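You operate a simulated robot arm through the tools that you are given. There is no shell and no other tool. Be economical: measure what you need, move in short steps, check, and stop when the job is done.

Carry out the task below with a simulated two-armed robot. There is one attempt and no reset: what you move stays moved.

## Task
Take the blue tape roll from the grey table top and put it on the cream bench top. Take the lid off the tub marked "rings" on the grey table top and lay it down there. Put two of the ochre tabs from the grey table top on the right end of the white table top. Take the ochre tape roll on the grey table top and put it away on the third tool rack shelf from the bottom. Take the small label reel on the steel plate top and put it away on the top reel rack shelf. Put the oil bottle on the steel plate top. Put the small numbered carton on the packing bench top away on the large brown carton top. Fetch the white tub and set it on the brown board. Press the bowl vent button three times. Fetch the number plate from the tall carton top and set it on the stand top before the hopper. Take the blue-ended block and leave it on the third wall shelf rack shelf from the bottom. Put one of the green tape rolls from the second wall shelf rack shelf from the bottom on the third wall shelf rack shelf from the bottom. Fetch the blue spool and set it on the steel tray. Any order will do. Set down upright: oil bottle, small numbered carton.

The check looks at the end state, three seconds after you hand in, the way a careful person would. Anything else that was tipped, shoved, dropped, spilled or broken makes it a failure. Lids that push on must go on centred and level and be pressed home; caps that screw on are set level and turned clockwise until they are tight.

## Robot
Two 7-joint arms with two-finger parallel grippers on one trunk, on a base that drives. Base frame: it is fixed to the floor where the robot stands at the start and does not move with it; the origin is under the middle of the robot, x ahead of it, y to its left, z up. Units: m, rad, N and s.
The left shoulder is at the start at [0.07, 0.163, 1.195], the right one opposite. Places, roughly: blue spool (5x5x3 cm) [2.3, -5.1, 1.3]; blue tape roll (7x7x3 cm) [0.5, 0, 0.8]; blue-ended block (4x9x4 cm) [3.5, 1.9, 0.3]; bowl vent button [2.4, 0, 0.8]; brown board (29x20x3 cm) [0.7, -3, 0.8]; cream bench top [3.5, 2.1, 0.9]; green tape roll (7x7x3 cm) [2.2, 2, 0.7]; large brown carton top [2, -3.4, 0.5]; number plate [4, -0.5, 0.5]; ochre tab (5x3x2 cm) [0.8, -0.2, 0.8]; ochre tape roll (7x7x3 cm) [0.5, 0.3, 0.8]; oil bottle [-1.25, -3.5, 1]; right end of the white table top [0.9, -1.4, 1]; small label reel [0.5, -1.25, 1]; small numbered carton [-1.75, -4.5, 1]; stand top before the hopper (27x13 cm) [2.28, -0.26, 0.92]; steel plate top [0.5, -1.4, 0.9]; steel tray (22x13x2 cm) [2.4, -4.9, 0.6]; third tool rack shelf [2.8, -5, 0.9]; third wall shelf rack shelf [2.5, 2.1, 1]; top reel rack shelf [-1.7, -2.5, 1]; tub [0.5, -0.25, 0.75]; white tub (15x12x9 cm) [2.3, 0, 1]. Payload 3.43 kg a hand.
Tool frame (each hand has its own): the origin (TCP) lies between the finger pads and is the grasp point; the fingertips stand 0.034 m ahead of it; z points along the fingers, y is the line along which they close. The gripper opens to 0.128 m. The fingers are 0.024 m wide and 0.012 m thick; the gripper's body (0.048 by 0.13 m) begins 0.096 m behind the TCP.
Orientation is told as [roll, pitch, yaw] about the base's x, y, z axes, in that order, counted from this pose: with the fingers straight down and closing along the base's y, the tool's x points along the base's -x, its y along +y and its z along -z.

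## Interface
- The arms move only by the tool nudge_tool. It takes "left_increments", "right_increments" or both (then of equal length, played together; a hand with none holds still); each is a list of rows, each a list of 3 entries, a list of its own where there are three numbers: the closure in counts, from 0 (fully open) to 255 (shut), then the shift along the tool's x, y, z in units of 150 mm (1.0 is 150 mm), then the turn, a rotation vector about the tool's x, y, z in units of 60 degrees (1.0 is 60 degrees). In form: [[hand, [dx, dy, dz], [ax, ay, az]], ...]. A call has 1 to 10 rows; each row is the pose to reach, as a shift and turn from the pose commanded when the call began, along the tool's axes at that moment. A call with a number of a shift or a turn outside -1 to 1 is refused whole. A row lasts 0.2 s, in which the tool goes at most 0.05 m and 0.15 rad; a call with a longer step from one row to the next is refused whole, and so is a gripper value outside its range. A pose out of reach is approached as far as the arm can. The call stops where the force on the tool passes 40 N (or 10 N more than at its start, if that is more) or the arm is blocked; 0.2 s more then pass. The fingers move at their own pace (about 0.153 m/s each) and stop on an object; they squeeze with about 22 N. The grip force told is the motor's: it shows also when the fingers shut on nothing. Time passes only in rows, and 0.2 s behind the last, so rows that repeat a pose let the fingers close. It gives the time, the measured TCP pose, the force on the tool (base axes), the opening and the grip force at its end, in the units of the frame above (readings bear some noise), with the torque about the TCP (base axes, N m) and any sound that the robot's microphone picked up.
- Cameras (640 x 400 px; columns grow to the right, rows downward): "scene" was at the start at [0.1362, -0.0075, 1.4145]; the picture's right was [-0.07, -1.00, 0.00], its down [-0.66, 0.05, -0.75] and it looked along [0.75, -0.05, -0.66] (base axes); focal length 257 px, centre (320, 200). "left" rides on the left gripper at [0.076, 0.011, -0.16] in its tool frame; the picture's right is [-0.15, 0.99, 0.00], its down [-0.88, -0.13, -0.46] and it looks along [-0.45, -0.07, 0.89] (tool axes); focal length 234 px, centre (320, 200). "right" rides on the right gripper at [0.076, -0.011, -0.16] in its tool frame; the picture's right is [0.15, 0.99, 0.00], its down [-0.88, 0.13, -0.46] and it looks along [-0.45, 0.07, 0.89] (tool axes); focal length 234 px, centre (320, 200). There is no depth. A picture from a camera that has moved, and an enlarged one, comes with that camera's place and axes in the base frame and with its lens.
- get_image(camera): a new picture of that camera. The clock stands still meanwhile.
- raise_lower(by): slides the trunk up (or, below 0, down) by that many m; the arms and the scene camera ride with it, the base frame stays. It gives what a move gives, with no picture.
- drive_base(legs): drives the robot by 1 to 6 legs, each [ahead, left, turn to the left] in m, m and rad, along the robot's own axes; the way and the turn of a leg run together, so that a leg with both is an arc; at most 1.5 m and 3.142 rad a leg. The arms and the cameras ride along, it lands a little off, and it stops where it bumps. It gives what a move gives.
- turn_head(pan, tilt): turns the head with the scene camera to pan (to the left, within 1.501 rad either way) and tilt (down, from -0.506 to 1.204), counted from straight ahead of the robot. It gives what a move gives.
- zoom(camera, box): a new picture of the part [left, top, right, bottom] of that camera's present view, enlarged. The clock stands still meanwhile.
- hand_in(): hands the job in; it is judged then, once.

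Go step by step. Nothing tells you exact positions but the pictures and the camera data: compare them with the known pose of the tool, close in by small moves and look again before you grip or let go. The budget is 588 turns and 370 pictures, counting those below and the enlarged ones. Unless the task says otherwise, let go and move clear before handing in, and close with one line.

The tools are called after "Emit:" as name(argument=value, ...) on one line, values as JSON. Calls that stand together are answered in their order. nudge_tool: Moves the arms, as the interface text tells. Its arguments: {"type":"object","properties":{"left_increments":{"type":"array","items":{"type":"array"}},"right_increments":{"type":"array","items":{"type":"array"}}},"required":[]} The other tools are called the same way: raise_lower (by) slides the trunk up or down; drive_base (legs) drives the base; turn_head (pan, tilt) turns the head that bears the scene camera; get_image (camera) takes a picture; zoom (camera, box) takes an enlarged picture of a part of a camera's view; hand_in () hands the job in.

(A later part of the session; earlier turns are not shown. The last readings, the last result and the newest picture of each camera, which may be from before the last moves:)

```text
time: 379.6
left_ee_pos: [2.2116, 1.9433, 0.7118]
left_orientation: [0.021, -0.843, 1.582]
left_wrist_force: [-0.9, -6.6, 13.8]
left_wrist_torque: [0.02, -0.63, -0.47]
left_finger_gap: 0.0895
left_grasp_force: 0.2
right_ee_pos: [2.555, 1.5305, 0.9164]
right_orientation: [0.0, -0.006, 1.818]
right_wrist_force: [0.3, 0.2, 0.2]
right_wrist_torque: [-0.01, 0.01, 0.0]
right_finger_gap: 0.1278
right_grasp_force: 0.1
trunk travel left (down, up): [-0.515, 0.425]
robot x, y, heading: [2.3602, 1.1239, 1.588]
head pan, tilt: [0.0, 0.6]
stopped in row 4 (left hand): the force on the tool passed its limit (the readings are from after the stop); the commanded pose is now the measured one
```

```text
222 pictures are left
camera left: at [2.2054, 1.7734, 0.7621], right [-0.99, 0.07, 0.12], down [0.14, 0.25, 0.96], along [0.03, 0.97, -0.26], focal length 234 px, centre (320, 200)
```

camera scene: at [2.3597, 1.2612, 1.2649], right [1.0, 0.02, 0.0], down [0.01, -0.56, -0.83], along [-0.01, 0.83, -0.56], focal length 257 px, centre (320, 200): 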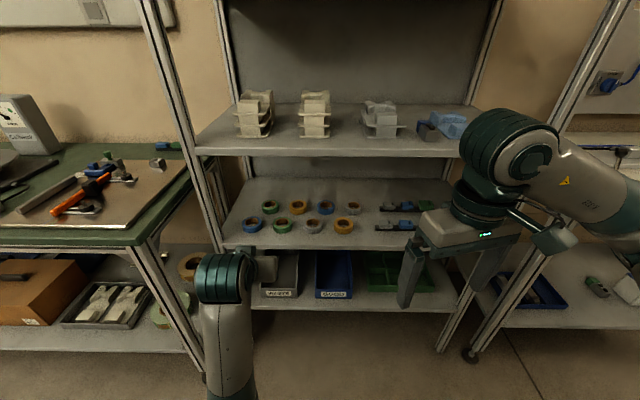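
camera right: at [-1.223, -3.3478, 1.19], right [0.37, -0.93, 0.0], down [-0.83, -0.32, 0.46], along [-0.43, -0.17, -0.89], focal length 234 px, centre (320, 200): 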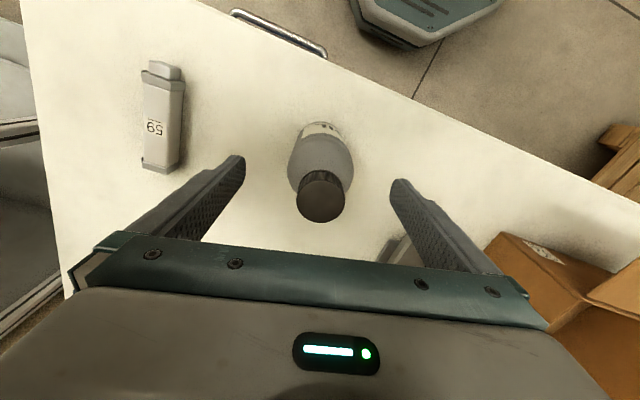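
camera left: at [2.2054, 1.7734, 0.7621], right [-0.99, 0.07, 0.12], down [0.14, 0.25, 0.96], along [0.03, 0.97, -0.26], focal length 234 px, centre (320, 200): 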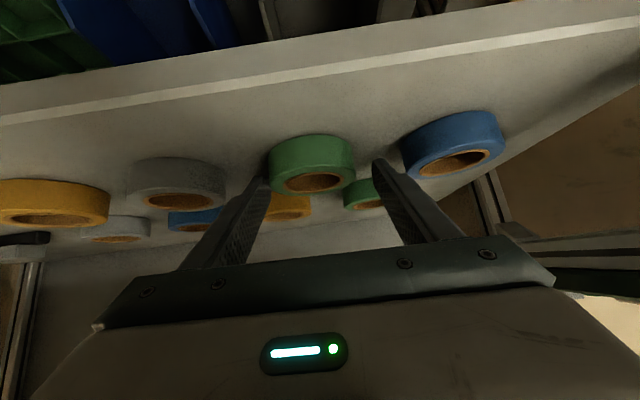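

Emit:
nudge_tool(left_increments=[[75, [0.04, -0.01, -0.06], [0, 0, 0]], [75, [0.088, -0.01, -0.12], [0, 0, 0]], [110, [0.088, -0.01, -0.12], [0, 0, 0]], [150, [0.088, -0.01, -0.12], [0, 0, 0]], [255, [0.088, -0.01, -0.12], [0, 0, 0]], [255, [0.088, -0.01, -0.12], [0, 0, 0]]])

Emit:
get_image(camera="left")

```text
time: 381.0
left_ee_pos: [2.2177, 1.9194, 0.7116]
left_orientation: [0.024, -0.839, 1.582]
left_wrist_force: [10.6, -2.5, 26.3]
left_wrist_torque: [0.39, -1.3, -0.33]
left_finger_gap: 0.0648
left_grasp_force: 21.7
right_ee_pos: [2.5562, 1.53, 0.9171]
right_orientation: [0.001, -0.009, 1.819]
right_wrist_force: [0.4, 0.0, 0.0]
right_wrist_torque: [-0.01, 0.04, 0.04]
right_finger_gap: 0.128
right_grasp_force: 0.0
trunk travel left (down, up): [-0.515, 0.425]
robot x, y, heading: [2.3612, 1.1233, 1.589]
head pan, tilt: [0.0, 0.6]
```

```text
221 pictures are left
camera left: at [2.2094, 1.7499, 0.7626], right [-0.99, 0.07, 0.12], down [0.14, 0.25, 0.96], along [0.03, 0.97, -0.26], focal length 234 px, centre (320, 200)
```

left: 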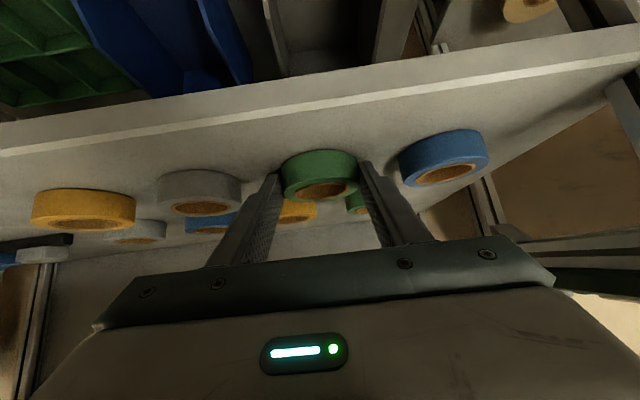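

Emit:
nudge_tool(left_increments=[[255, [-0.12, 0, -0.11], [0, 0, 0]], [255, [-0.25, 0, -0.22], [0, 0, 0]], [255, [-0.25, 0, -0.45], [0, 0, 0]], [255, [-0.25, 0, -0.7], [0, 0, 0]], [255, [-0.2, 0, -0.95], [0, 0, 0]]])

Emit:
get_image(camera="left")

Emit:
get_image(camera="scene")

```text
time: 382.2
left_ee_pos: [2.2154, 1.8375, 0.8259]
left_orientation: [0.024, -0.832, 1.583]
left_wrist_force: [-0.3, 0.0, -1.1]
left_wrist_torque: [0.03, 0.0, 0.02]
left_finger_gap: 0.0645
left_grasp_force: 22.4
right_ee_pos: [2.5558, 1.5325, 0.9161]
right_orientation: [0.0, -0.005, 1.818]
right_wrist_force: [-0.1, 0.6, -0.3]
right_wrist_torque: [0.0, 0.02, -0.01]
right_finger_gap: 0.1281
right_grasp_force: 0.0
trunk travel left (down, up): [-0.515, 0.425]
robot x, y, heading: [2.3584, 1.127, 1.59]
head pan, tilt: [0.0, 0.6]
```

```text
220 pictures are left
camera left: at [2.2095, 1.6676, 0.8774], right [-0.99, 0.07, 0.12], down [0.14, 0.26, 0.96], along [0.03, 0.96, -0.27], focal length 234 px, centre (320, 200)
```

left: 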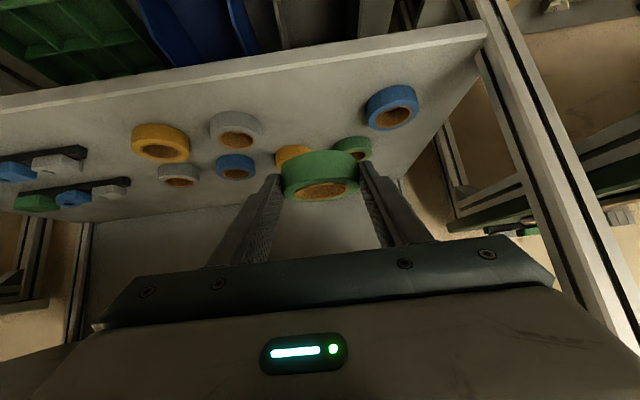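

```text
219 pictures are left
camera scene: at [2.3597, 1.26, 1.2649], right [1.0, 0.02, 0.0], down [0.01, -0.56, -0.83], along [-0.01, 0.83, -0.56], focal length 257 px, centre (320, 200)
```

scene: 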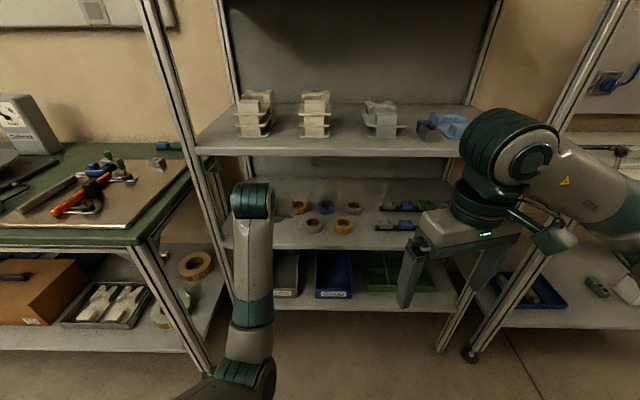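

Emit:
drive_base(legs=[[-0.14, 0, -0.015]])

Emit:
raise_lower(by=0.33)

Emit:
drive_base(legs=[[0.1, -0.2, 0]])

Emit:
get_image(camera="left")

Emit:
get_image(camera="scene")

```text
time: 383.5
left_ee_pos: [2.2308, 1.6944, 0.826]
left_orientation: [0.024, -0.836, 1.567]
left_wrist_force: [0.9, -1.3, -0.6]
left_wrist_torque: [0.0, -0.04, 0.01]
left_finger_gap: 0.0645
left_grasp_force: 23.0
right_ee_pos: [2.5637, 1.3823, 0.9163]
right_orientation: [0.002, -0.006, 1.799]
right_wrist_force: [0.6, -1.0, -0.6]
right_wrist_torque: [0.05, 0.02, -0.01]
right_finger_gap: 0.1281
right_grasp_force: 0.0
trunk travel left (down, up): [-0.515, 0.425]
robot x, y, heading: [2.3633, 0.9765, 1.567]
head pan, tilt: [0.0, 0.6]
```

```text
time: 386.8
left_ee_pos: [2.231, 1.6956, 1.1547]
left_orientation: [0.021, -0.836, 1.564]
left_wrist_force: [-0.6, 0.9, 0.1]
left_wrist_torque: [-0.04, -0.02, -0.01]
left_finger_gap: 0.0647
left_grasp_force: 21.9
right_ee_pos: [2.5638, 1.3839, 1.2451]
right_orientation: [0.001, -0.003, 1.801]
right_wrist_force: [0.2, 0.4, -0.1]
right_wrist_torque: [-0.03, -0.01, -0.03]
right_finger_gap: 0.1279
right_grasp_force: 0.0
trunk travel left (down, up): [-0.845, 0.095]
robot x, y, heading: [2.3631, 0.9777, 1.569]
head pan, tilt: [0.0, 0.6]
```

```text
time: 388.5
left_ee_pos: [2.4311, 1.7973, 1.156]
left_orientation: [0.023, -0.835, 1.568]
left_wrist_force: [-0.8, 0.7, 0.0]
left_wrist_torque: [0.01, -0.03, -0.01]
left_finger_gap: 0.0645
left_grasp_force: 21.5
right_ee_pos: [2.7648, 1.4847, 1.2449]
right_orientation: [-0.001, -0.005, 1.801]
right_wrist_force: [0.5, 0.2, 0.0]
right_wrist_torque: [-0.01, -0.03, 0.0]
right_finger_gap: 0.1279
right_grasp_force: 0.2
trunk travel left (down, up): [-0.845, 0.095]
robot x, y, heading: [2.565, 1.0834, 1.572]
head pan, tilt: [0.0, 0.6]
```

```text
218 pictures are left
camera left: at [2.4215, 1.6265, 1.2073], right [-0.99, 0.09, 0.12], down [0.14, 0.26, 0.96], along [0.05, 0.96, -0.26], focal length 234 px, centre (320, 200)
```

left: 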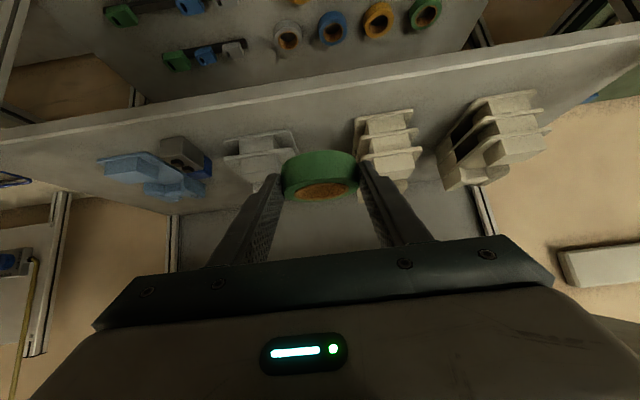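

```text
217 pictures are left
camera scene: at [2.5643, 1.2158, 1.5949], right [1.0, 0.0, 0.0], down [0.0, -0.56, -0.83], along [0.0, 0.83, -0.56], focal length 257 px, centre (320, 200)
```

scene: 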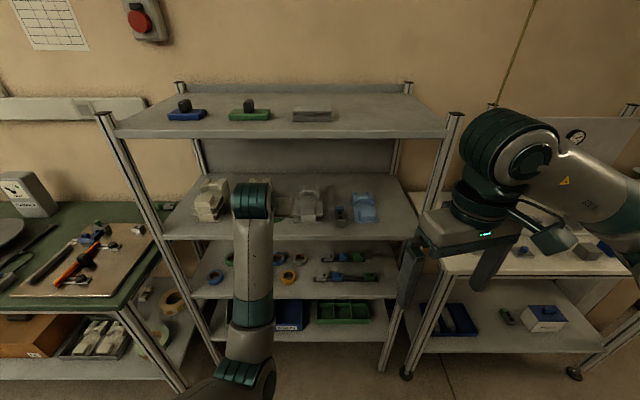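

Emit:
nudge_tool(left_increments=[[255, [-0.14, 0.05, 0.15], [0, 0, 0]], [255, [-0.27, 0.107, 0.3], [0, 0, 0]], [255, [-0.407, 0.107, 0.45], [0, 0, 0]]])

Emit:
nudge_tool(left_increments=[[255, [0.2, 0, 0.18], [0, 0, 0]], [255, [0.35, 0, 0.315], [0, 0, 0]], [255, [0.43, 0, 0.387], [0, 0, 0]]])

Emit:
get_image(camera="left")

Emit:
zoom(camera="scene", box=[140, 130, 460, 330])

```text
time: 389.3
left_ee_pos: [2.415, 1.8884, 1.1544]
left_orientation: [0.024, -0.834, 1.565]
left_wrist_force: [0.4, -0.1, -0.7]
left_wrist_torque: [-0.01, 0.01, -0.02]
left_finger_gap: 0.0644
left_grasp_force: 21.3
right_ee_pos: [2.7669, 1.4866, 1.2455]
right_orientation: [0.002, -0.005, 1.802]
right_wrist_force: [0.4, 0.9, -0.8]
right_wrist_torque: [-0.01, 0.0, 0.03]
right_finger_gap: 0.128
right_grasp_force: 0.2
trunk travel left (down, up): [-0.845, 0.095]
robot x, y, heading: [2.5678, 1.0811, 1.568]
head pan, tilt: [0.0, 0.6]
```

```text
time: 390.1
left_ee_pos: [2.4128, 1.8877, 1.069]
left_orientation: [0.023, -0.834, 1.566]
left_wrist_force: [0.0, 0.2, -0.8]
left_wrist_torque: [0.02, 0.0, -0.01]
left_finger_gap: 0.0644
left_grasp_force: 21.7
right_ee_pos: [2.7667, 1.4854, 1.2449]
right_orientation: [0.001, -0.004, 1.8]
right_wrist_force: [-0.8, -0.2, -0.8]
right_wrist_torque: [0.02, 0.02, 0.03]
right_finger_gap: 0.1281
right_grasp_force: 0.1
trunk travel left (down, up): [-0.845, 0.095]
robot x, y, heading: [2.5614, 1.0766, 1.576]
head pan, tilt: [0.0, 0.6]
```

```text
216 pictures are left
camera left: at [2.4038, 1.7183, 1.1202], right [-0.99, 0.09, 0.12], down [0.14, 0.26, 0.96], along [0.05, 0.96, -0.26], focal length 234 px, centre (320, 200)
```

left: 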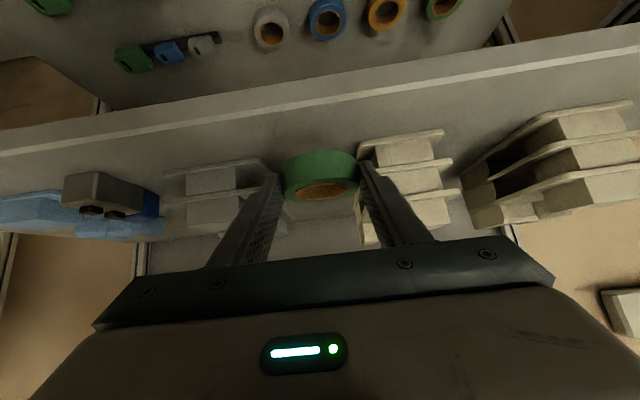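

```text
2.00 times, centred on (300, 230) of scene
camera zoom: at [2.5654, 1.2163, 1.5949], right [1.0, 0.0, 0.0], down [0.0, -0.57, -0.83], along [0.0, 0.83, -0.57], focal length 514 px, centre (360, 140)
```

zoom: 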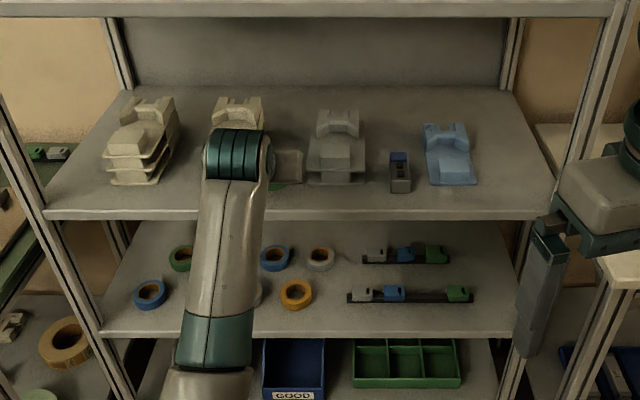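

Emit:
nudge_tool(left_increments=[[255, [0.05, 0, 0.045], [0, 0, 0]], [255, [0.09, 0, 0.08], [0, 0, 0]], [255, [0.12, 0, 0.108], [0, 0, 0]], [255, [0.14, 0, 0.126], [0, 0, 0]], [255, [0.16, 0, 0.144], [0, 0, 0]], [255, [0.18, 0, 0.162], [0, 0, 0]], [255, [0.2, 0, 0.18], [0, 0, 0]]])

Emit:
get_image(camera="left")

```text
time: 391.7
left_ee_pos: [2.4133, 1.8893, 1.0414]
left_orientation: [0.02, -0.862, 1.569]
left_wrist_force: [-0.2, -6.4, 16.2]
left_wrist_torque: [0.18, -0.63, -0.22]
left_finger_gap: 0.0641
left_grasp_force: 22.4
right_ee_pos: [2.7664, 1.4848, 1.2452]
right_orientation: [0.002, -0.008, 1.8]
right_wrist_force: [-0.9, -0.3, -0.4]
right_wrist_torque: [0.0, 0.01, 0.03]
right_finger_gap: 0.1277
right_grasp_force: 0.1
trunk travel left (down, up): [-0.845, 0.095]
robot x, y, heading: [2.5646, 1.0804, 1.569]
head pan, tilt: [0.0, 0.6]
stopped in row 7 (left hand): the force on the tool passed its limit (the readings are from after the stop); the commanded pose is now the measured one
```

```text
214 pictures are left
camera left: at [2.4038, 1.7195, 1.0883], right [-0.99, 0.08, 0.12], down [0.14, 0.23, 0.96], along [0.05, 0.97, -0.24], focal length 234 px, centre (320, 200)
```

left: 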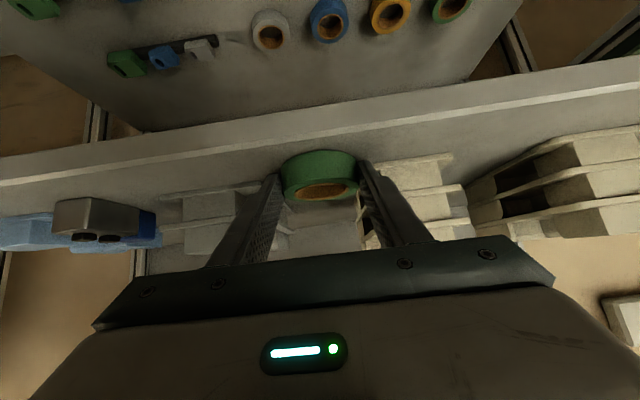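

Emit:
nudge_tool(left_increments=[[255, [-0.03, 0, -0.025], [0, 0, 0]], [255, [-0.05, 0, 0.0], [0, 0, 0]], [255, [-0.075, 0, 0.025], [0, 0, 0]], [255, [-0.05, 0, 0.045], [0, 0, 0]], [160, [-0.05, 0, 0.045], [0, 0, 0]], [100, [-0.05, 0, 0.045], [0, 0, 0]], [100, [-0.05, 0, 0.045], [0, 0, 0]]])

Emit:
nudge_tool(left_increments=[[95, [-0.02, 0, -0.1], [0, 0, 0]], [90, [-0.02, 0, -0.3], [0, 0, 0]], [90, [-0.02, 0, -0.55], [0, 0, 0]], [90, [-0.02, 0, -0.8], [0, 0, 0]]])

Emit:
get_image(camera="left")

```text
time: 393.3
left_ee_pos: [2.4095, 1.8996, 1.042]
left_orientation: [0.021, -0.858, 1.571]
left_wrist_force: [-7.7, 5.2, 15.4]
left_wrist_torque: [0.44, -0.3, 0.5]
left_finger_gap: 0.073
left_grasp_force: 0.1
right_ee_pos: [2.7656, 1.4854, 1.2456]
right_orientation: [0.0, -0.006, 1.799]
right_wrist_force: [0.2, -0.4, -0.5]
right_wrist_torque: [-0.01, -0.02, -0.01]
right_finger_gap: 0.128
right_grasp_force: 0.2
trunk travel left (down, up): [-0.845, 0.095]
robot x, y, heading: [2.5572, 1.0785, 1.57]
head pan, tilt: [0.0, 0.6]
```

```text
time: 394.3
left_ee_pos: [2.4143, 1.8102, 1.122]
left_orientation: [0.021, -0.855, 1.567]
left_wrist_force: [0.3, 0.1, 0.5]
left_wrist_torque: [0.0, 0.0, 0.01]
left_finger_gap: 0.0831
left_grasp_force: 0.0
right_ee_pos: [2.766, 1.4847, 1.2461]
right_orientation: [0.001, -0.006, 1.802]
right_wrist_force: [-0.7, -1.0, -0.1]
right_wrist_torque: [0.0, 0.03, 0.0]
right_finger_gap: 0.1281
right_grasp_force: 0.0
trunk travel left (down, up): [-0.845, 0.095]
robot x, y, heading: [2.5656, 1.0811, 1.573]
head pan, tilt: [0.0, 0.6]
```

```text
213 pictures are left
camera left: at [2.4064, 1.6396, 1.1697], right [-0.99, 0.08, 0.12], down [0.14, 0.24, 0.96], along [0.05, 0.97, -0.25], focal length 234 px, centre (320, 200)
```

left: 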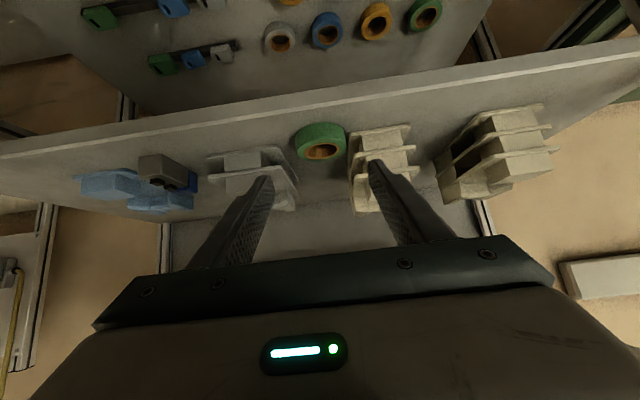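

The green roll is on the third shelf. Now I straighten the left hand and turn round towards the hopper machine for the button, the plate and the white tub.

Emit:
nudge_tool(left_increments=[[0, [0.1, 0, -0.15], [0, 0.14, 0]], [0, [0.2, 0, -0.3], [0, 0.28, 0]], [0, [0.3, 0, -0.45], [0, 0.42, 0]], [0, [0.4, 0, -0.6], [0, 0.56, 0]], [0, [0.4, 0, -0.6], [0, 0.7, 0]], [0, [0.4, 0, -0.6], [0, 0.8, 0]]])

Emit:
drive_base(legs=[[-0.05, 0, -1.57]])

Emit:
turn_head(pan=-1.2, tilt=0.5)

Emit:
get_image(camera="scene")

Emit:
turn_head(pan=-0.3, tilt=0.5)

Emit:
get_image(camera="scene")

```text
time: 395.7
left_ee_pos: [2.3849, 1.8046, 1.0588]
left_orientation: [0.022, -0.017, 1.591]
left_wrist_force: [-0.4, 0.6, -0.2]
left_wrist_torque: [0.01, -0.01, 0.0]
left_finger_gap: 0.1281
left_grasp_force: 0.1
left hand out of reach, approached as far as the arm can: row 3, 4, 5, 6
right_ee_pos: [2.7671, 1.4852, 1.2442]
right_orientation: [0.001, -0.006, 1.799]
right_wrist_force: [1.5, -0.1, 1.1]
right_wrist_torque: [0.02, 0.01, 0.05]
right_finger_gap: 0.1281
right_grasp_force: 0.0
trunk travel left (down, up): [-0.845, 0.095]
robot x, y, heading: [2.5637, 1.0805, 1.566]
head pan, tilt: [0.0, 0.6]
```

```text
time: 399.9
left_ee_pos: [3.2488, 1.2639, 1.0596]
left_orientation: [0.018, -0.018, 0.073]
left_wrist_force: [-0.5, -0.1, 0.0]
left_wrist_torque: [0.02, -0.02, 0.01]
left_finger_gap: 0.1278
left_grasp_force: 0.1
right_ee_pos: [2.9496, 0.8663, 1.2449]
right_orientation: [0.001, -0.006, 0.28]
right_wrist_force: [-0.7, -0.3, 0.6]
right_wrist_torque: [0.0, 0.01, 0.02]
right_finger_gap: 0.1281
right_grasp_force: 0.0
trunk travel left (down, up): [-0.845, 0.095]
robot x, y, heading: [2.5338, 1.0477, 0.05]
head pan, tilt: [0.0, 0.6]
```

```text
time: 401.2
left_ee_pos: [3.2483, 1.2652, 1.0601]
left_orientation: [0.022, -0.019, 0.072]
left_wrist_force: [0.3, 0.2, -0.3]
left_wrist_torque: [0.01, 0.02, 0.01]
left_finger_gap: 0.1281
left_grasp_force: 0.0
right_ee_pos: [2.9489, 0.8648, 1.2445]
right_orientation: [0.001, -0.005, 0.278]
right_wrist_force: [0.1, 0.4, 0.6]
right_wrist_torque: [0.02, 0.01, 0.02]
right_finger_gap: 0.1279
right_grasp_force: 0.0
trunk travel left (down, up): [-0.845, 0.095]
robot x, y, heading: [2.5309, 1.0527, 0.048]
head pan, tilt: [-1.201, 0.499]
```

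```text
212 pictures are left
camera scene: at [2.6228, 0.9654, 1.6039], right [-0.91, -0.41, 0.0], down [-0.2, 0.44, -0.88], along [0.36, -0.8, -0.48], focal length 257 px, centre (320, 200)
```

scene: 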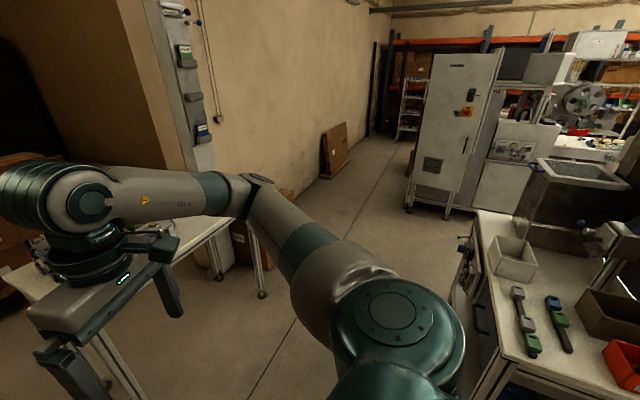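

```text
time: 402.4
left_ee_pos: [3.2477, 1.2648, 1.0597]
left_orientation: [0.021, -0.019, 0.073]
left_wrist_force: [0.6, -0.1, 0.5]
left_wrist_torque: [-0.01, -0.01, 0.02]
left_finger_gap: 0.1281
left_grasp_force: 0.2
right_ee_pos: [2.9496, 0.8646, 1.2465]
right_orientation: [0.001, -0.006, 0.279]
right_wrist_force: [0.4, 0.1, -0.1]
right_wrist_torque: [0.0, 0.02, 0.0]
right_finger_gap: 0.128
right_grasp_force: 0.1
trunk travel left (down, up): [-0.845, 0.095]
robot x, y, heading: [2.5319, 1.0438, 0.049]
head pan, tilt: [-0.3, 0.499]
```

```text
211 pictures are left
camera scene: at [2.6738, 1.0258, 1.6039], right [-0.25, -0.97, 0.0], down [-0.46, 0.12, -0.88], along [0.85, -0.22, -0.48], focal length 257 px, centre (320, 200)
```

scene: 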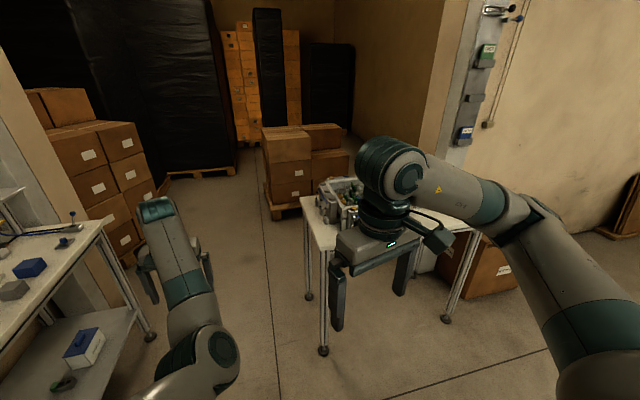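

Emit:
nudge_tool(left_increments=[[0, [0.25, 0, -0.2], [0, 0, 0]], [0, [0.5, 0, -0.4], [0, 0, 0]], [0, [0.75, 0, -0.6], [0, 0, 0]], [0, [1, 0, -0.8], [0, 0, 0]]])

Emit:
nudge_tool(left_increments=[[0, [0.25, 0, -0.1], [0, 0, 0]], [0, [0.5, 0, -0.2], [0, 0, 0]], [0, [0.75, 0, -0.3], [0, 0, 0]], [0, [1, 0, -0.4], [0, 0, 0]]])

Emit:
drive_base(legs=[[0.5, 0, 0], [0, 0, -1.62], [0.75, 0, 0]])

Emit:
turn_head(pan=-1.2, tilt=0.6)

Emit:
get_image(camera="scene")

Emit:
turn_head(pan=0.4, tilt=0.5)

Emit:
get_image(camera="scene")

```text
time: 403.4
left_ee_pos: [3.2361, 1.313, 1.086]
left_orientation: [0.019, -0.016, 0.071]
left_wrist_force: [0.2, 0.3, -0.5]
left_wrist_torque: [0.0, -0.01, 0.01]
left_finger_gap: 0.128
left_grasp_force: 0.2
left hand out of reach, approached as far as the arm can: row 1, 2, 3, 4
right_ee_pos: [2.9485, 0.8655, 1.2457]
right_orientation: [0.001, -0.005, 0.277]
right_wrist_force: [-0.3, -0.2, 0.4]
right_wrist_torque: [-0.01, -0.03, -0.01]
right_finger_gap: 0.128
right_grasp_force: 0.0
trunk travel left (down, up): [-0.845, 0.095]
robot x, y, heading: [2.5313, 1.0505, 0.049]
head pan, tilt: [-0.3, 0.499]
```

```text
time: 404.4
left_ee_pos: [3.1862, 1.3834, 1.0944]
left_orientation: [0.02, -0.019, 0.07]
left_wrist_force: [-0.3, -0.4, -0.6]
left_wrist_torque: [0.02, -0.01, -0.02]
left_finger_gap: 0.128
left_grasp_force: 0.1
left hand out of reach, approached as far as the arm can: row 1, 2, 3, 4
right_ee_pos: [2.9479, 0.8662, 1.2447]
right_orientation: [0.001, -0.008, 0.278]
right_wrist_force: [-0.9, -0.2, 0.1]
right_wrist_torque: [-0.02, 0.01, 0.0]
right_finger_gap: 0.1281
right_grasp_force: 0.1
trunk travel left (down, up): [-0.845, 0.095]
robot x, y, heading: [2.534, 1.047, 0.051]
head pan, tilt: [-0.3, 0.499]
```

```text
time: 414.9
left_ee_pos: [3.3039, -0.3536, 1.0952]
left_orientation: [0.018, -0.018, -1.547]
left_wrist_force: [-0.2, 0.2, 0.1]
left_wrist_torque: [-0.02, 0.02, -0.01]
left_finger_gap: 0.1279
left_grasp_force: 0.0
right_ee_pos: [2.8012, -0.0904, 1.2443]
right_orientation: [-0.001, -0.005, -1.342]
right_wrist_force: [0.0, 0.3, -0.6]
right_wrist_torque: [-0.04, -0.02, 0.02]
right_finger_gap: 0.128
right_grasp_force: 0.1
trunk travel left (down, up): [-0.845, 0.095]
robot x, y, heading: [3.002, 0.3142, -1.571]
head pan, tilt: [-0.3, 0.499]
```

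```text
time: 416.1
left_ee_pos: [3.3057, -0.3553, 1.0945]
left_orientation: [0.019, -0.019, -1.548]
left_wrist_force: [-0.1, -1.1, 0.1]
left_wrist_torque: [0.02, 0.0, 0.0]
left_finger_gap: 0.1277
left_grasp_force: 0.0
right_ee_pos: [2.8003, -0.0914, 1.2449]
right_orientation: [0.002, -0.003, -1.342]
right_wrist_force: [0.5, 0.2, 0.3]
right_wrist_torque: [0.0, 0.0, 0.02]
right_finger_gap: 0.1278
right_grasp_force: 0.1
trunk travel left (down, up): [-0.845, 0.095]
robot x, y, heading: [3.0015, 0.3124, -1.57]
head pan, tilt: [-1.201, 0.6]
```

```text
210 pictures are left
camera scene: at [2.9225, 0.2307, 1.5948], right [-0.36, 0.93, 0.0], down [0.53, 0.21, -0.83], along [-0.77, -0.3, -0.56], focal length 257 px, centre (320, 200)
```

scene: 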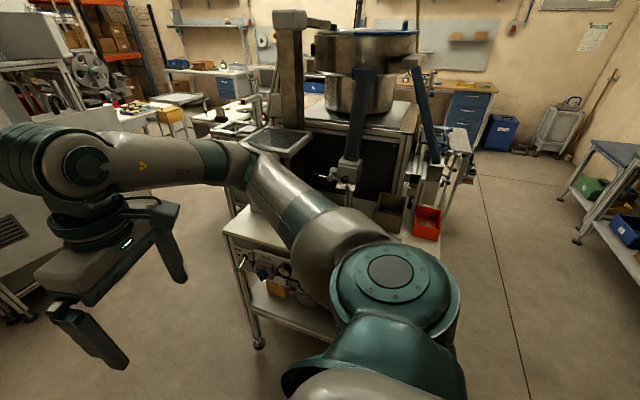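

```text
time: 417.8
left_ee_pos: [3.305, -0.3545, 1.094]
left_orientation: [0.02, -0.018, -1.549]
left_wrist_force: [0.0, 0.0, 0.5]
left_wrist_torque: [0.02, 0.02, 0.02]
left_finger_gap: 0.1281
left_grasp_force: 0.1
right_ee_pos: [2.8006, -0.0914, 1.2457]
right_orientation: [0.002, -0.006, -1.34]
right_wrist_force: [0.3, 0.3, 0.3]
right_wrist_torque: [-0.01, 0.03, 0.0]
right_finger_gap: 0.1281
right_grasp_force: 0.0
trunk travel left (down, up): [-0.845, 0.095]
robot x, y, heading: [3.0015, 0.3162, -1.577]
head pan, tilt: [0.4, 0.499]
```

```text
209 pictures are left
camera scene: at [3.0403, 0.179, 1.6039], right [-0.92, -0.39, 0.0], down [-0.19, 0.44, -0.88], along [0.34, -0.81, -0.48], focal length 257 px, centre (320, 200)
```

scene: 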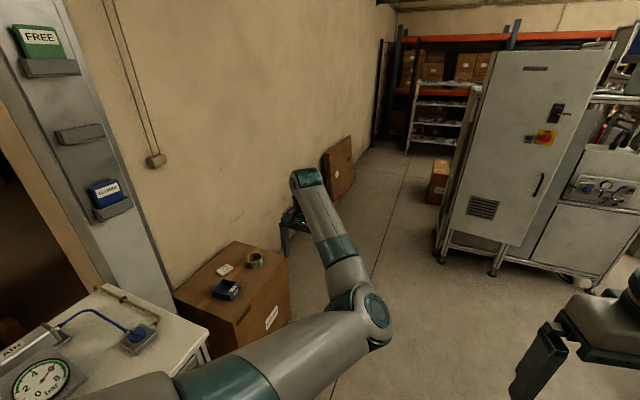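

Emit:
zoom(camera="scene", box=[170, 230, 310, 340])

Emit:
turn_head(pan=-1.45, tilt=0.8)

Emit:
get_image(camera="scene")

```text
3.64 times, centred on (240, 285) of scene
camera zoom: at [3.0403, 0.179, 1.6039], right [-0.92, -0.39, 0.0], down [-0.19, 0.44, -0.88], along [0.34, -0.81, -0.48], focal length 934 px, centre (611, -109)
```

zoom: 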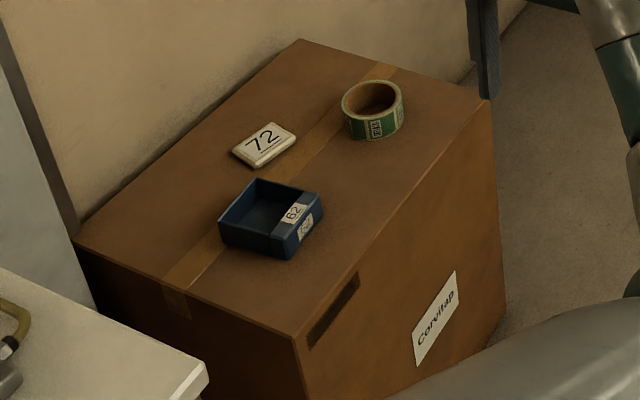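

```text
time: 419.6
left_ee_pos: [3.3058, -0.3557, 1.0952]
left_orientation: [0.02, -0.018, -1.548]
left_wrist_force: [-0.5, -0.4, 0.1]
left_wrist_torque: [-0.03, -0.01, -0.02]
left_finger_gap: 0.128
left_grasp_force: 0.1
right_ee_pos: [2.7995, -0.0918, 1.2459]
right_orientation: [0.002, -0.005, -1.34]
right_wrist_force: [0.4, -0.9, -0.4]
right_wrist_torque: [0.03, 0.03, 0.01]
right_finger_gap: 0.1281
right_grasp_force: 0.1
trunk travel left (down, up): [-0.845, 0.095]
robot x, y, heading: [3.0014, 0.3156, -1.571]
head pan, tilt: [-1.45, 0.799]
```

```text
207 pictures are left
camera scene: at [2.9248, 0.253, 1.578], right [-0.12, 0.99, 0.0], down [0.71, 0.09, -0.7], along [-0.69, -0.08, -0.72], focal length 257 px, centre (320, 200)
```

scene: 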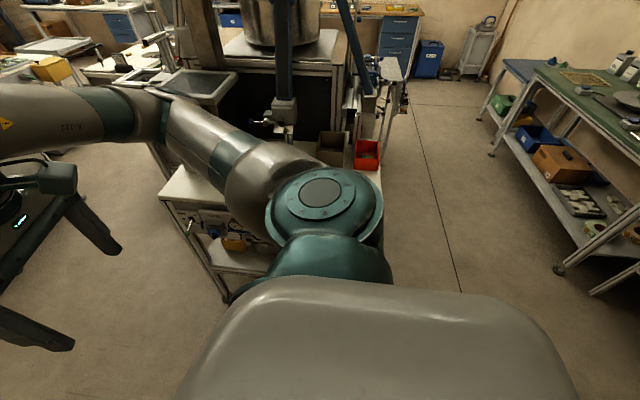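

The number plate "72" is on the tall carton at about (4.0, -0.66, 0.5). I drive down the aisle and turn to face +x for it.

Emit:
drive_base(legs=[[0.95, 0, 0], [0, 0, 1.57], [0.3, 0, 0]])

Emit:
turn_head(pan=0.1, tilt=0.9)

Emit:
get_image(camera="scene")

Emit:
get_image(camera="left")

```text
time: 429.9
left_ee_pos: [3.9713, -0.319, 1.0942]
left_orientation: [0.019, -0.021, 0.01]
left_wrist_force: [0.8, 0.2, -0.1]
left_wrist_torque: [-0.01, 0.04, -0.04]
left_finger_gap: 0.1281
left_grasp_force: 0.0
right_ee_pos: [3.7029, -0.8215, 1.2452]
right_orientation: [0.0, -0.004, 0.219]
right_wrist_force: [0.3, -0.4, 0.6]
right_wrist_torque: [0.02, 0.03, -0.01]
right_finger_gap: 0.128
right_grasp_force: 0.1
trunk travel left (down, up): [-0.845, 0.095]
robot x, y, heading: [3.2988, -0.6146, -0.015]
head pan, tilt: [-1.45, 0.799]
```

```text
time: 431.5
left_ee_pos: [3.9714, -0.3209, 1.0947]
left_orientation: [0.021, -0.017, 0.011]
left_wrist_force: [0.2, -0.5, 0.0]
left_wrist_torque: [0.0, -0.01, 0.01]
left_finger_gap: 0.1279
left_grasp_force: 0.0
right_ee_pos: [3.703, -0.8226, 1.2452]
right_orientation: [0.001, -0.005, 0.218]
right_wrist_force: [0.5, 0.8, -0.1]
right_wrist_torque: [-0.03, -0.01, 0.03]
right_finger_gap: 0.1279
right_grasp_force: 0.0
trunk travel left (down, up): [-0.845, 0.095]
robot x, y, heading: [3.2982, -0.612, -0.012]
head pan, tilt: [0.099, 0.901]
```

```text
206 pictures are left
camera scene: at [3.4264, -0.6103, 1.57], right [0.09, -1.0, 0.0], down [-0.78, -0.07, -0.62], along [0.62, 0.05, -0.78], focal length 257 px, centre (320, 200)
```

scene: 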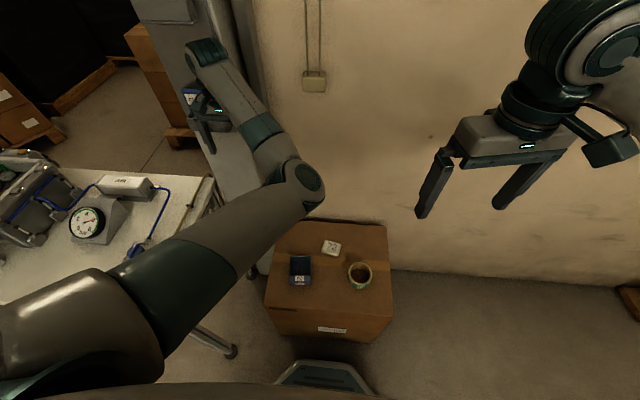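

```text
205 pictures are left
camera left: at [3.8919, -0.3134, 1.2532], right [0.14, 0.99, 0.02], down [0.87, -0.13, 0.47], along [0.47, -0.04, -0.88], focal length 234 px, centre (320, 200)
```

left: 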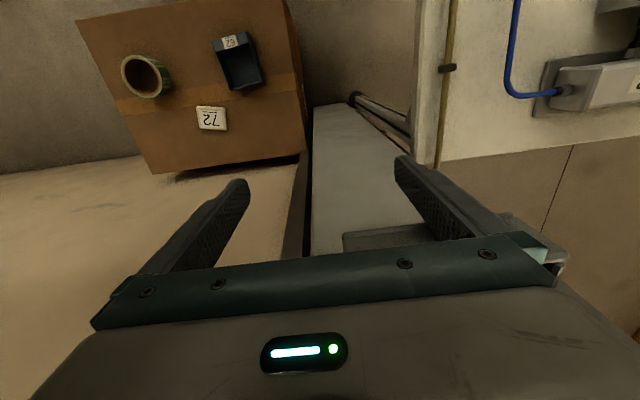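

Emit:
drive_base(legs=[[0, -0.22, 0.012]])

Emit:
nudge_tool(left_increments=[[0, [0, -0.15, 0.1], [0, 0, 0]], [0, [0, -0.25, 0.2], [0, 0, 0]]])

Emit:
raise_lower(by=-0.35)

Emit:
get_image(camera="scene")

Emit:
get_image(camera="left")

```text
time: 433.2
left_ee_pos: [3.966, -0.5239, 1.0948]
left_orientation: [0.018, -0.018, 0.029]
left_wrist_force: [0.0, 0.5, 0.4]
left_wrist_torque: [0.0, -0.01, -0.02]
left_finger_gap: 0.1278
left_grasp_force: 0.1
right_ee_pos: [3.7049, -1.03, 1.2466]
right_orientation: [0.0, -0.007, 0.236]
right_wrist_force: [1.1, -0.7, 0.2]
right_wrist_torque: [0.0, -0.01, 0.01]
right_finger_gap: 0.1282
right_grasp_force: 0.0
trunk travel left (down, up): [-0.845, 0.095]
robot x, y, heading: [3.2969, -0.8301, 0.009]
head pan, tilt: [0.099, 0.901]
```

```text
time: 433.8
left_ee_pos: [3.9768, -0.5505, 1.0644]
left_orientation: [0.022, -0.026, 0.039]
left_wrist_force: [0.1, 1.1, 0.4]
left_wrist_torque: [0.0, 0.04, -0.03]
left_finger_gap: 0.1281
left_grasp_force: 0.1
left hand out of reach, approached as far as the arm can: row 1, 2
right_ee_pos: [3.7064, -1.0309, 1.2455]
right_orientation: [0.002, -0.005, 0.236]
right_wrist_force: [-0.7, -0.2, 0.2]
right_wrist_torque: [0.0, -0.03, -0.01]
right_finger_gap: 0.128
right_grasp_force: 0.1
trunk travel left (down, up): [-0.845, 0.095]
robot x, y, heading: [3.2975, -0.835, 0.007]
head pan, tilt: [0.099, 0.901]
```

```text
time: 437.2
left_ee_pos: [3.9727, -0.5497, 0.7117]
left_orientation: [0.025, -0.021, 0.039]
left_wrist_force: [-0.4, 0.0, -0.8]
left_wrist_torque: [0.0, -0.05, 0.02]
left_finger_gap: 0.1279
left_grasp_force: 0.0
right_ee_pos: [3.7045, -1.0313, 0.8959]
right_orientation: [0.001, -0.006, 0.235]
right_wrist_force: [-0.2, 0.0, 0.2]
right_wrist_torque: [0.0, 0.0, 0.0]
right_finger_gap: 0.1281
right_grasp_force: 0.0
trunk travel left (down, up): [-0.495, 0.445]
robot x, y, heading: [3.3008, -0.8344, 0.004]
head pan, tilt: [0.099, 0.901]
```

```text
204 pictures are left
camera scene: at [3.4256, -0.8251, 1.2201], right [0.11, -0.99, 0.0], down [-0.78, -0.08, -0.62], along [0.62, 0.07, -0.78], focal length 257 px, centre (320, 200)
```

scene: 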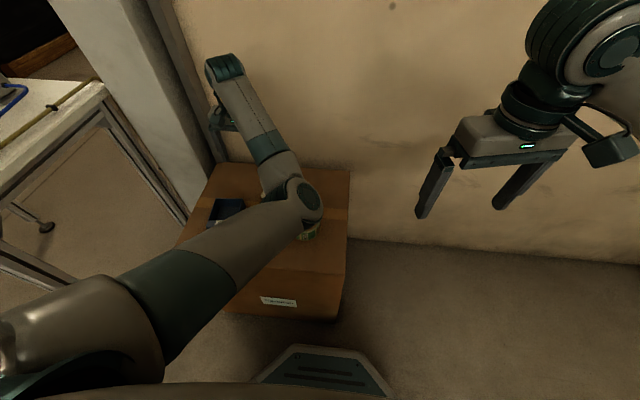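

```text
203 pictures are left
camera left: at [3.893, -0.5453, 0.8698], right [0.11, 0.99, 0.03], down [0.88, -0.11, 0.47], along [0.47, -0.02, -0.88], focal length 234 px, centre (320, 200)
```

left: 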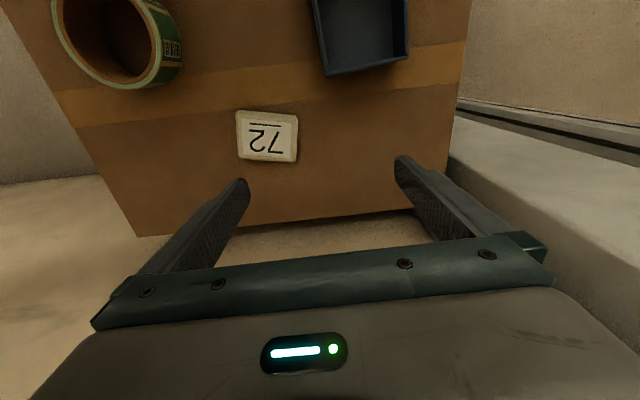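

Emit:
get_image(camera="right")

Emit:
nudge_tool(left_increments=[[0, [0.06, -0.2, 0], [0, 0, 0]], [0, [0.12, -0.42, 0], [0, 0, 0]]])

Emit:
get_image(camera="left")

```text
202 pictures are left
camera right: at [3.6343, -1.0599, 1.0555], right [-0.38, 0.93, 0.0], down [0.82, 0.33, 0.46], along [0.43, 0.17, -0.89], focal length 234 px, centre (320, 200)
```

right: 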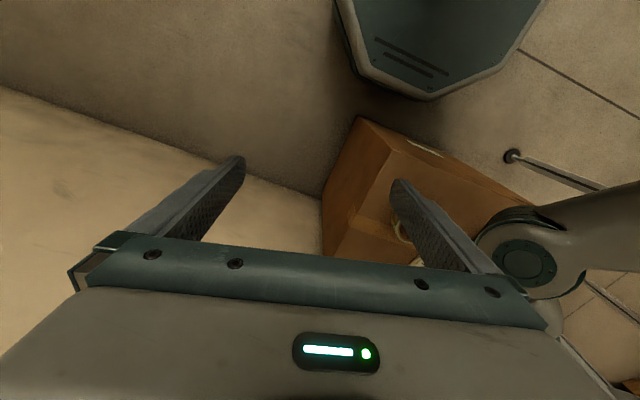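

```text
time: 437.8
left_ee_pos: [3.9945, -0.5861, 0.6999]
left_orientation: [0.028, -0.041, 0.055]
left_wrist_force: [0.7, 0.1, -0.7]
left_wrist_torque: [-0.01, -0.02, 0.02]
left_finger_gap: 0.128
left_grasp_force: 0.0
left hand out of reach, approached as far as the arm can: row 1, 2
right_ee_pos: [3.7065, -1.0319, 0.896]
right_orientation: [0.002, -0.005, 0.237]
right_wrist_force: [-1.2, -0.5, -0.9]
right_wrist_torque: [0.01, 0.01, -0.03]
right_finger_gap: 0.1279
right_grasp_force: 0.0
trunk travel left (down, up): [-0.495, 0.445]
robot x, y, heading: [3.2979, -0.8367, 0.009]
head pan, tilt: [0.099, 0.901]
```

```text
201 pictures are left
camera left: at [3.911, -0.5845, 0.8578], right [0.09, 1.0, 0.03], down [0.87, -0.1, 0.49], along [0.49, -0.02, -0.87], focal length 234 px, centre (320, 200)
```

left: 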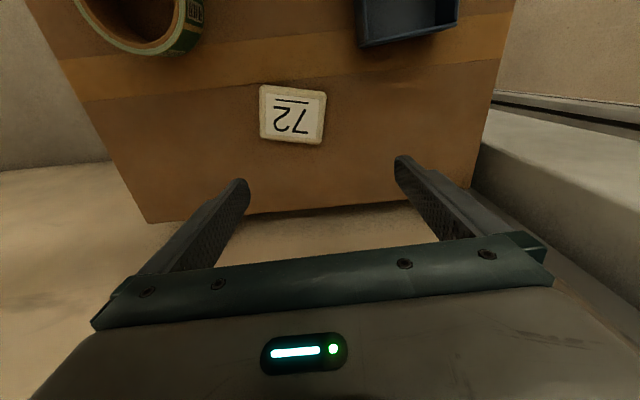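

The left arm has ended up with its elbow swung inwards, a poor posture. I raise the trunk, back off and try to unfold it by turning the hand's yaw.

Emit:
raise_lower(by=0.35)

Emit:
drive_base(legs=[[-0.3, 0, 0]])

Emit:
nudge_tool(left_increments=[[0, [0, 0, 0], [0, 0, -0.14]], [0, [0, 0, 0], [0, 0, -0.28]], [0, [0, 0, 0], [0, 0, -0.42]], [0, [0, 0, 0], [0, 0, -0.56]], [0, [0, 0, 0], [0, 0, -0.7]], [0, [0, 0, 0], [0, 0, -0.84]], [0, [0, 0, 0], [0, 0, -0.98]]])

Emit:
get_image(camera="scene")

```text
time: 441.3
left_ee_pos: [3.9908, -0.5839, 1.0427]
left_orientation: [0.037, -0.03, 0.053]
left_wrist_force: [0.0, -0.6, 0.5]
left_wrist_torque: [0.03, 0.01, 0.0]
left_finger_gap: 0.128
left_grasp_force: 0.0
right_ee_pos: [3.707, -1.0309, 1.2467]
right_orientation: [0.001, -0.006, 0.238]
right_wrist_force: [-0.7, 0.1, 0.2]
right_wrist_torque: [-0.02, -0.02, 0.01]
right_finger_gap: 0.1278
right_grasp_force: 0.0
trunk travel left (down, up): [-0.845, 0.095]
robot x, y, heading: [3.2963, -0.8291, 0.006]
head pan, tilt: [0.099, 0.901]
```

```text
time: 443.3
left_ee_pos: [3.7022, -0.587, 1.0407]
left_orientation: [0.038, -0.026, 0.048]
left_wrist_force: [0.4, 0.7, 0.2]
left_wrist_torque: [0.02, 0.04, 0.03]
left_finger_gap: 0.1282
left_grasp_force: 0.0
right_ee_pos: [3.4179, -1.0348, 1.2451]
right_orientation: [0.001, -0.003, 0.232]
right_wrist_force: [0.6, 1.2, 0.1]
right_wrist_torque: [0.0, 0.03, -0.04]
right_finger_gap: 0.1281
right_grasp_force: 0.2
trunk travel left (down, up): [-0.845, 0.095]
robot x, y, heading: [3.0078, -0.8341, 0.005]
head pan, tilt: [0.099, 0.901]
```

```text
time: 444.9
left_ee_pos: [3.7014, -0.5721, 1.0448]
left_orientation: [0.001, -0.062, 1.095]
left_wrist_force: [-0.3, 0.4, -0.4]
left_wrist_torque: [0.01, -0.02, 0.02]
left_finger_gap: 0.1277
left_grasp_force: 0.1
right_ee_pos: [3.4157, -1.0352, 1.2448]
right_orientation: [0.002, -0.006, 0.233]
right_wrist_force: [-0.6, -0.7, 0.0]
right_wrist_torque: [-0.01, 0.0, 0.01]
right_finger_gap: 0.1278
right_grasp_force: 0.0
trunk travel left (down, up): [-0.845, 0.095]
robot x, y, heading: [3.0076, -0.8337, 0.003]
head pan, tilt: [0.099, 0.901]
```

```text
200 pictures are left
camera scene: at [3.1358, -0.8272, 1.57], right [0.1, -0.99, 0.0], down [-0.78, -0.08, -0.62], along [0.62, 0.06, -0.78], focal length 257 px, centre (320, 200)
```

scene: 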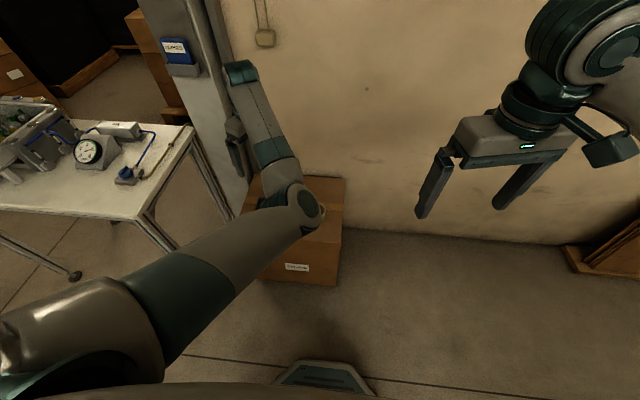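

Emit:
nudge_tool(left_increments=[[0, [0.02, 0.2, 0], [0, 0, -0.1]], [0, [0.04, 0.4, 0], [0, 0, -0.2]], [0, [0.06, 0.6, 0], [0, 0, -0.3]], [0, [0.07, 0.85, 0], [0, 0, -0.42]]])

Emit:
get_image(camera="scene")

```text
time: 446.1
left_ee_pos: [3.6157, -0.4765, 1.0357]
left_orientation: [-0.046, -0.074, 1.561]
left_wrist_force: [0.2, 0.8, 0.7]
left_wrist_torque: [0.04, 0.0, 0.01]
left_finger_gap: 0.1279
left_grasp_force: 0.1
left hand out of reach, approached as far as the arm can: row 1, 2, 3, 4
right_ee_pos: [3.4152, -1.0343, 1.2462]
right_orientation: [0.0, -0.007, 0.234]
right_wrist_force: [-0.7, 0.2, 0.1]
right_wrist_torque: [0.01, 0.03, 0.02]
right_finger_gap: 0.1282
right_grasp_force: 0.1
trunk travel left (down, up): [-0.845, 0.095]
robot x, y, heading: [3.0092, -0.8356, 0.005]
head pan, tilt: [0.099, 0.901]
stopped in row 4 (left hand): the arm was blocked; the commanded pose is now the measured one
```

```text
199 pictures are left
camera scene: at [3.1359, -0.8275, 1.57], right [0.1, -0.99, 0.0], down [-0.78, -0.08, -0.62], along [0.62, 0.06, -0.78], focal length 257 px, centre (320, 200)
```

scene: 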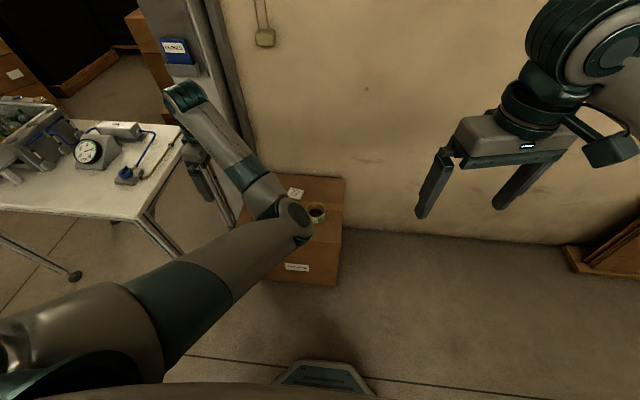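

Emit:
drive_base(legs=[[-0.1, -0.4, 0]])

Emit:
nudge_tool(left_increments=[[0, [0, 0.2, 0], [0, 0, 0]], [0, [0, 0.4, 0], [0, 0, 0]], [0, [0, 0.6, 0], [0, 0, 0]], [0, [0, 0.8, 0], [0, 0, 0]]])

Emit:
turn_head(pan=0.5, tilt=0.8)

Emit:
get_image(camera="scene")

```text
time: 448.6
left_ee_pos: [3.5184, -0.8844, 1.0364]
left_orientation: [-0.043, -0.074, 1.555]
left_wrist_force: [0.6, -0.1, 0.5]
left_wrist_torque: [-0.03, -0.01, -0.03]
left_finger_gap: 0.128
left_grasp_force: 0.1
right_ee_pos: [3.3175, -1.441, 1.2455]
right_orientation: [0.003, -0.006, 0.232]
right_wrist_force: [0.2, 0.3, 0.2]
right_wrist_torque: [0.01, 0.01, -0.01]
right_finger_gap: 0.1279
right_grasp_force: 0.0
trunk travel left (down, up): [-0.845, 0.095]
robot x, y, heading: [2.9113, -1.2443, 0.0]
head pan, tilt: [0.099, 0.901]
```

```text
time: 449.8
left_ee_pos: [3.4025, -0.8129, 1.0304]
left_orientation: [-0.041, -0.129, 1.602]
left_wrist_force: [0.3, 0.3, 0.1]
left_wrist_torque: [0.0, 0.06, -0.02]
left_finger_gap: 0.1277
left_grasp_force: 0.1
left hand out of reach, approached as far as the arm can: row 2, 3, 4
right_ee_pos: [3.3168, -1.4426, 1.245]
right_orientation: [0.003, -0.005, 0.23]
right_wrist_force: [0.2, 0.1, 0.8]
right_wrist_torque: [0.01, 0.02, 0.02]
right_finger_gap: 0.128
right_grasp_force: 0.0
trunk travel left (down, up): [-0.845, 0.095]
robot x, y, heading: [2.91, -1.2412, -0.002]
head pan, tilt: [0.099, 0.901]
stopped in row 4 (left hand): the arm was blocked; the commanded pose is now the measured one
```

```text
time: 450.7
left_ee_pos: [3.4012, -0.8136, 1.0289]
left_orientation: [-0.04, -0.129, 1.602]
left_wrist_force: [1.2, 0.9, -0.1]
left_wrist_torque: [-0.04, 0.04, 0.01]
left_finger_gap: 0.1279
left_grasp_force: 0.0
right_ee_pos: [3.3161, -1.4434, 1.2457]
right_orientation: [0.002, -0.005, 0.231]
right_wrist_force: [0.1, -0.4, 0.6]
right_wrist_torque: [-0.01, 0.0, 0.02]
right_finger_gap: 0.1276
right_grasp_force: 0.0
trunk travel left (down, up): [-0.845, 0.095]
robot x, y, heading: [2.9069, -1.2371, 0.003]
head pan, tilt: [0.499, 0.799]
```

```text
198 pictures are left
camera scene: at [3.0332, -1.2034, 1.5779], right [0.48, -0.88, 0.0], down [-0.63, -0.34, -0.7], along [0.61, 0.33, -0.72], focal length 257 px, centre (320, 200)
```

scene: 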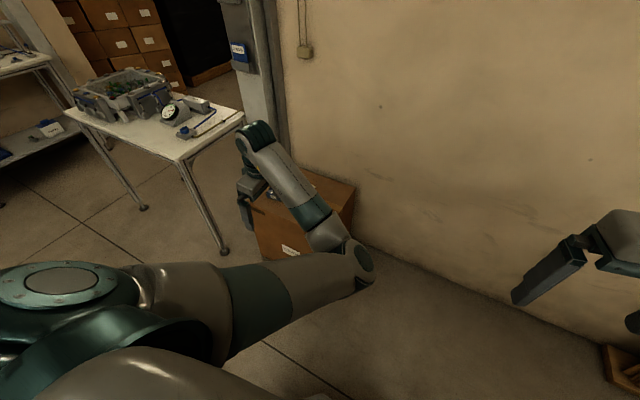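

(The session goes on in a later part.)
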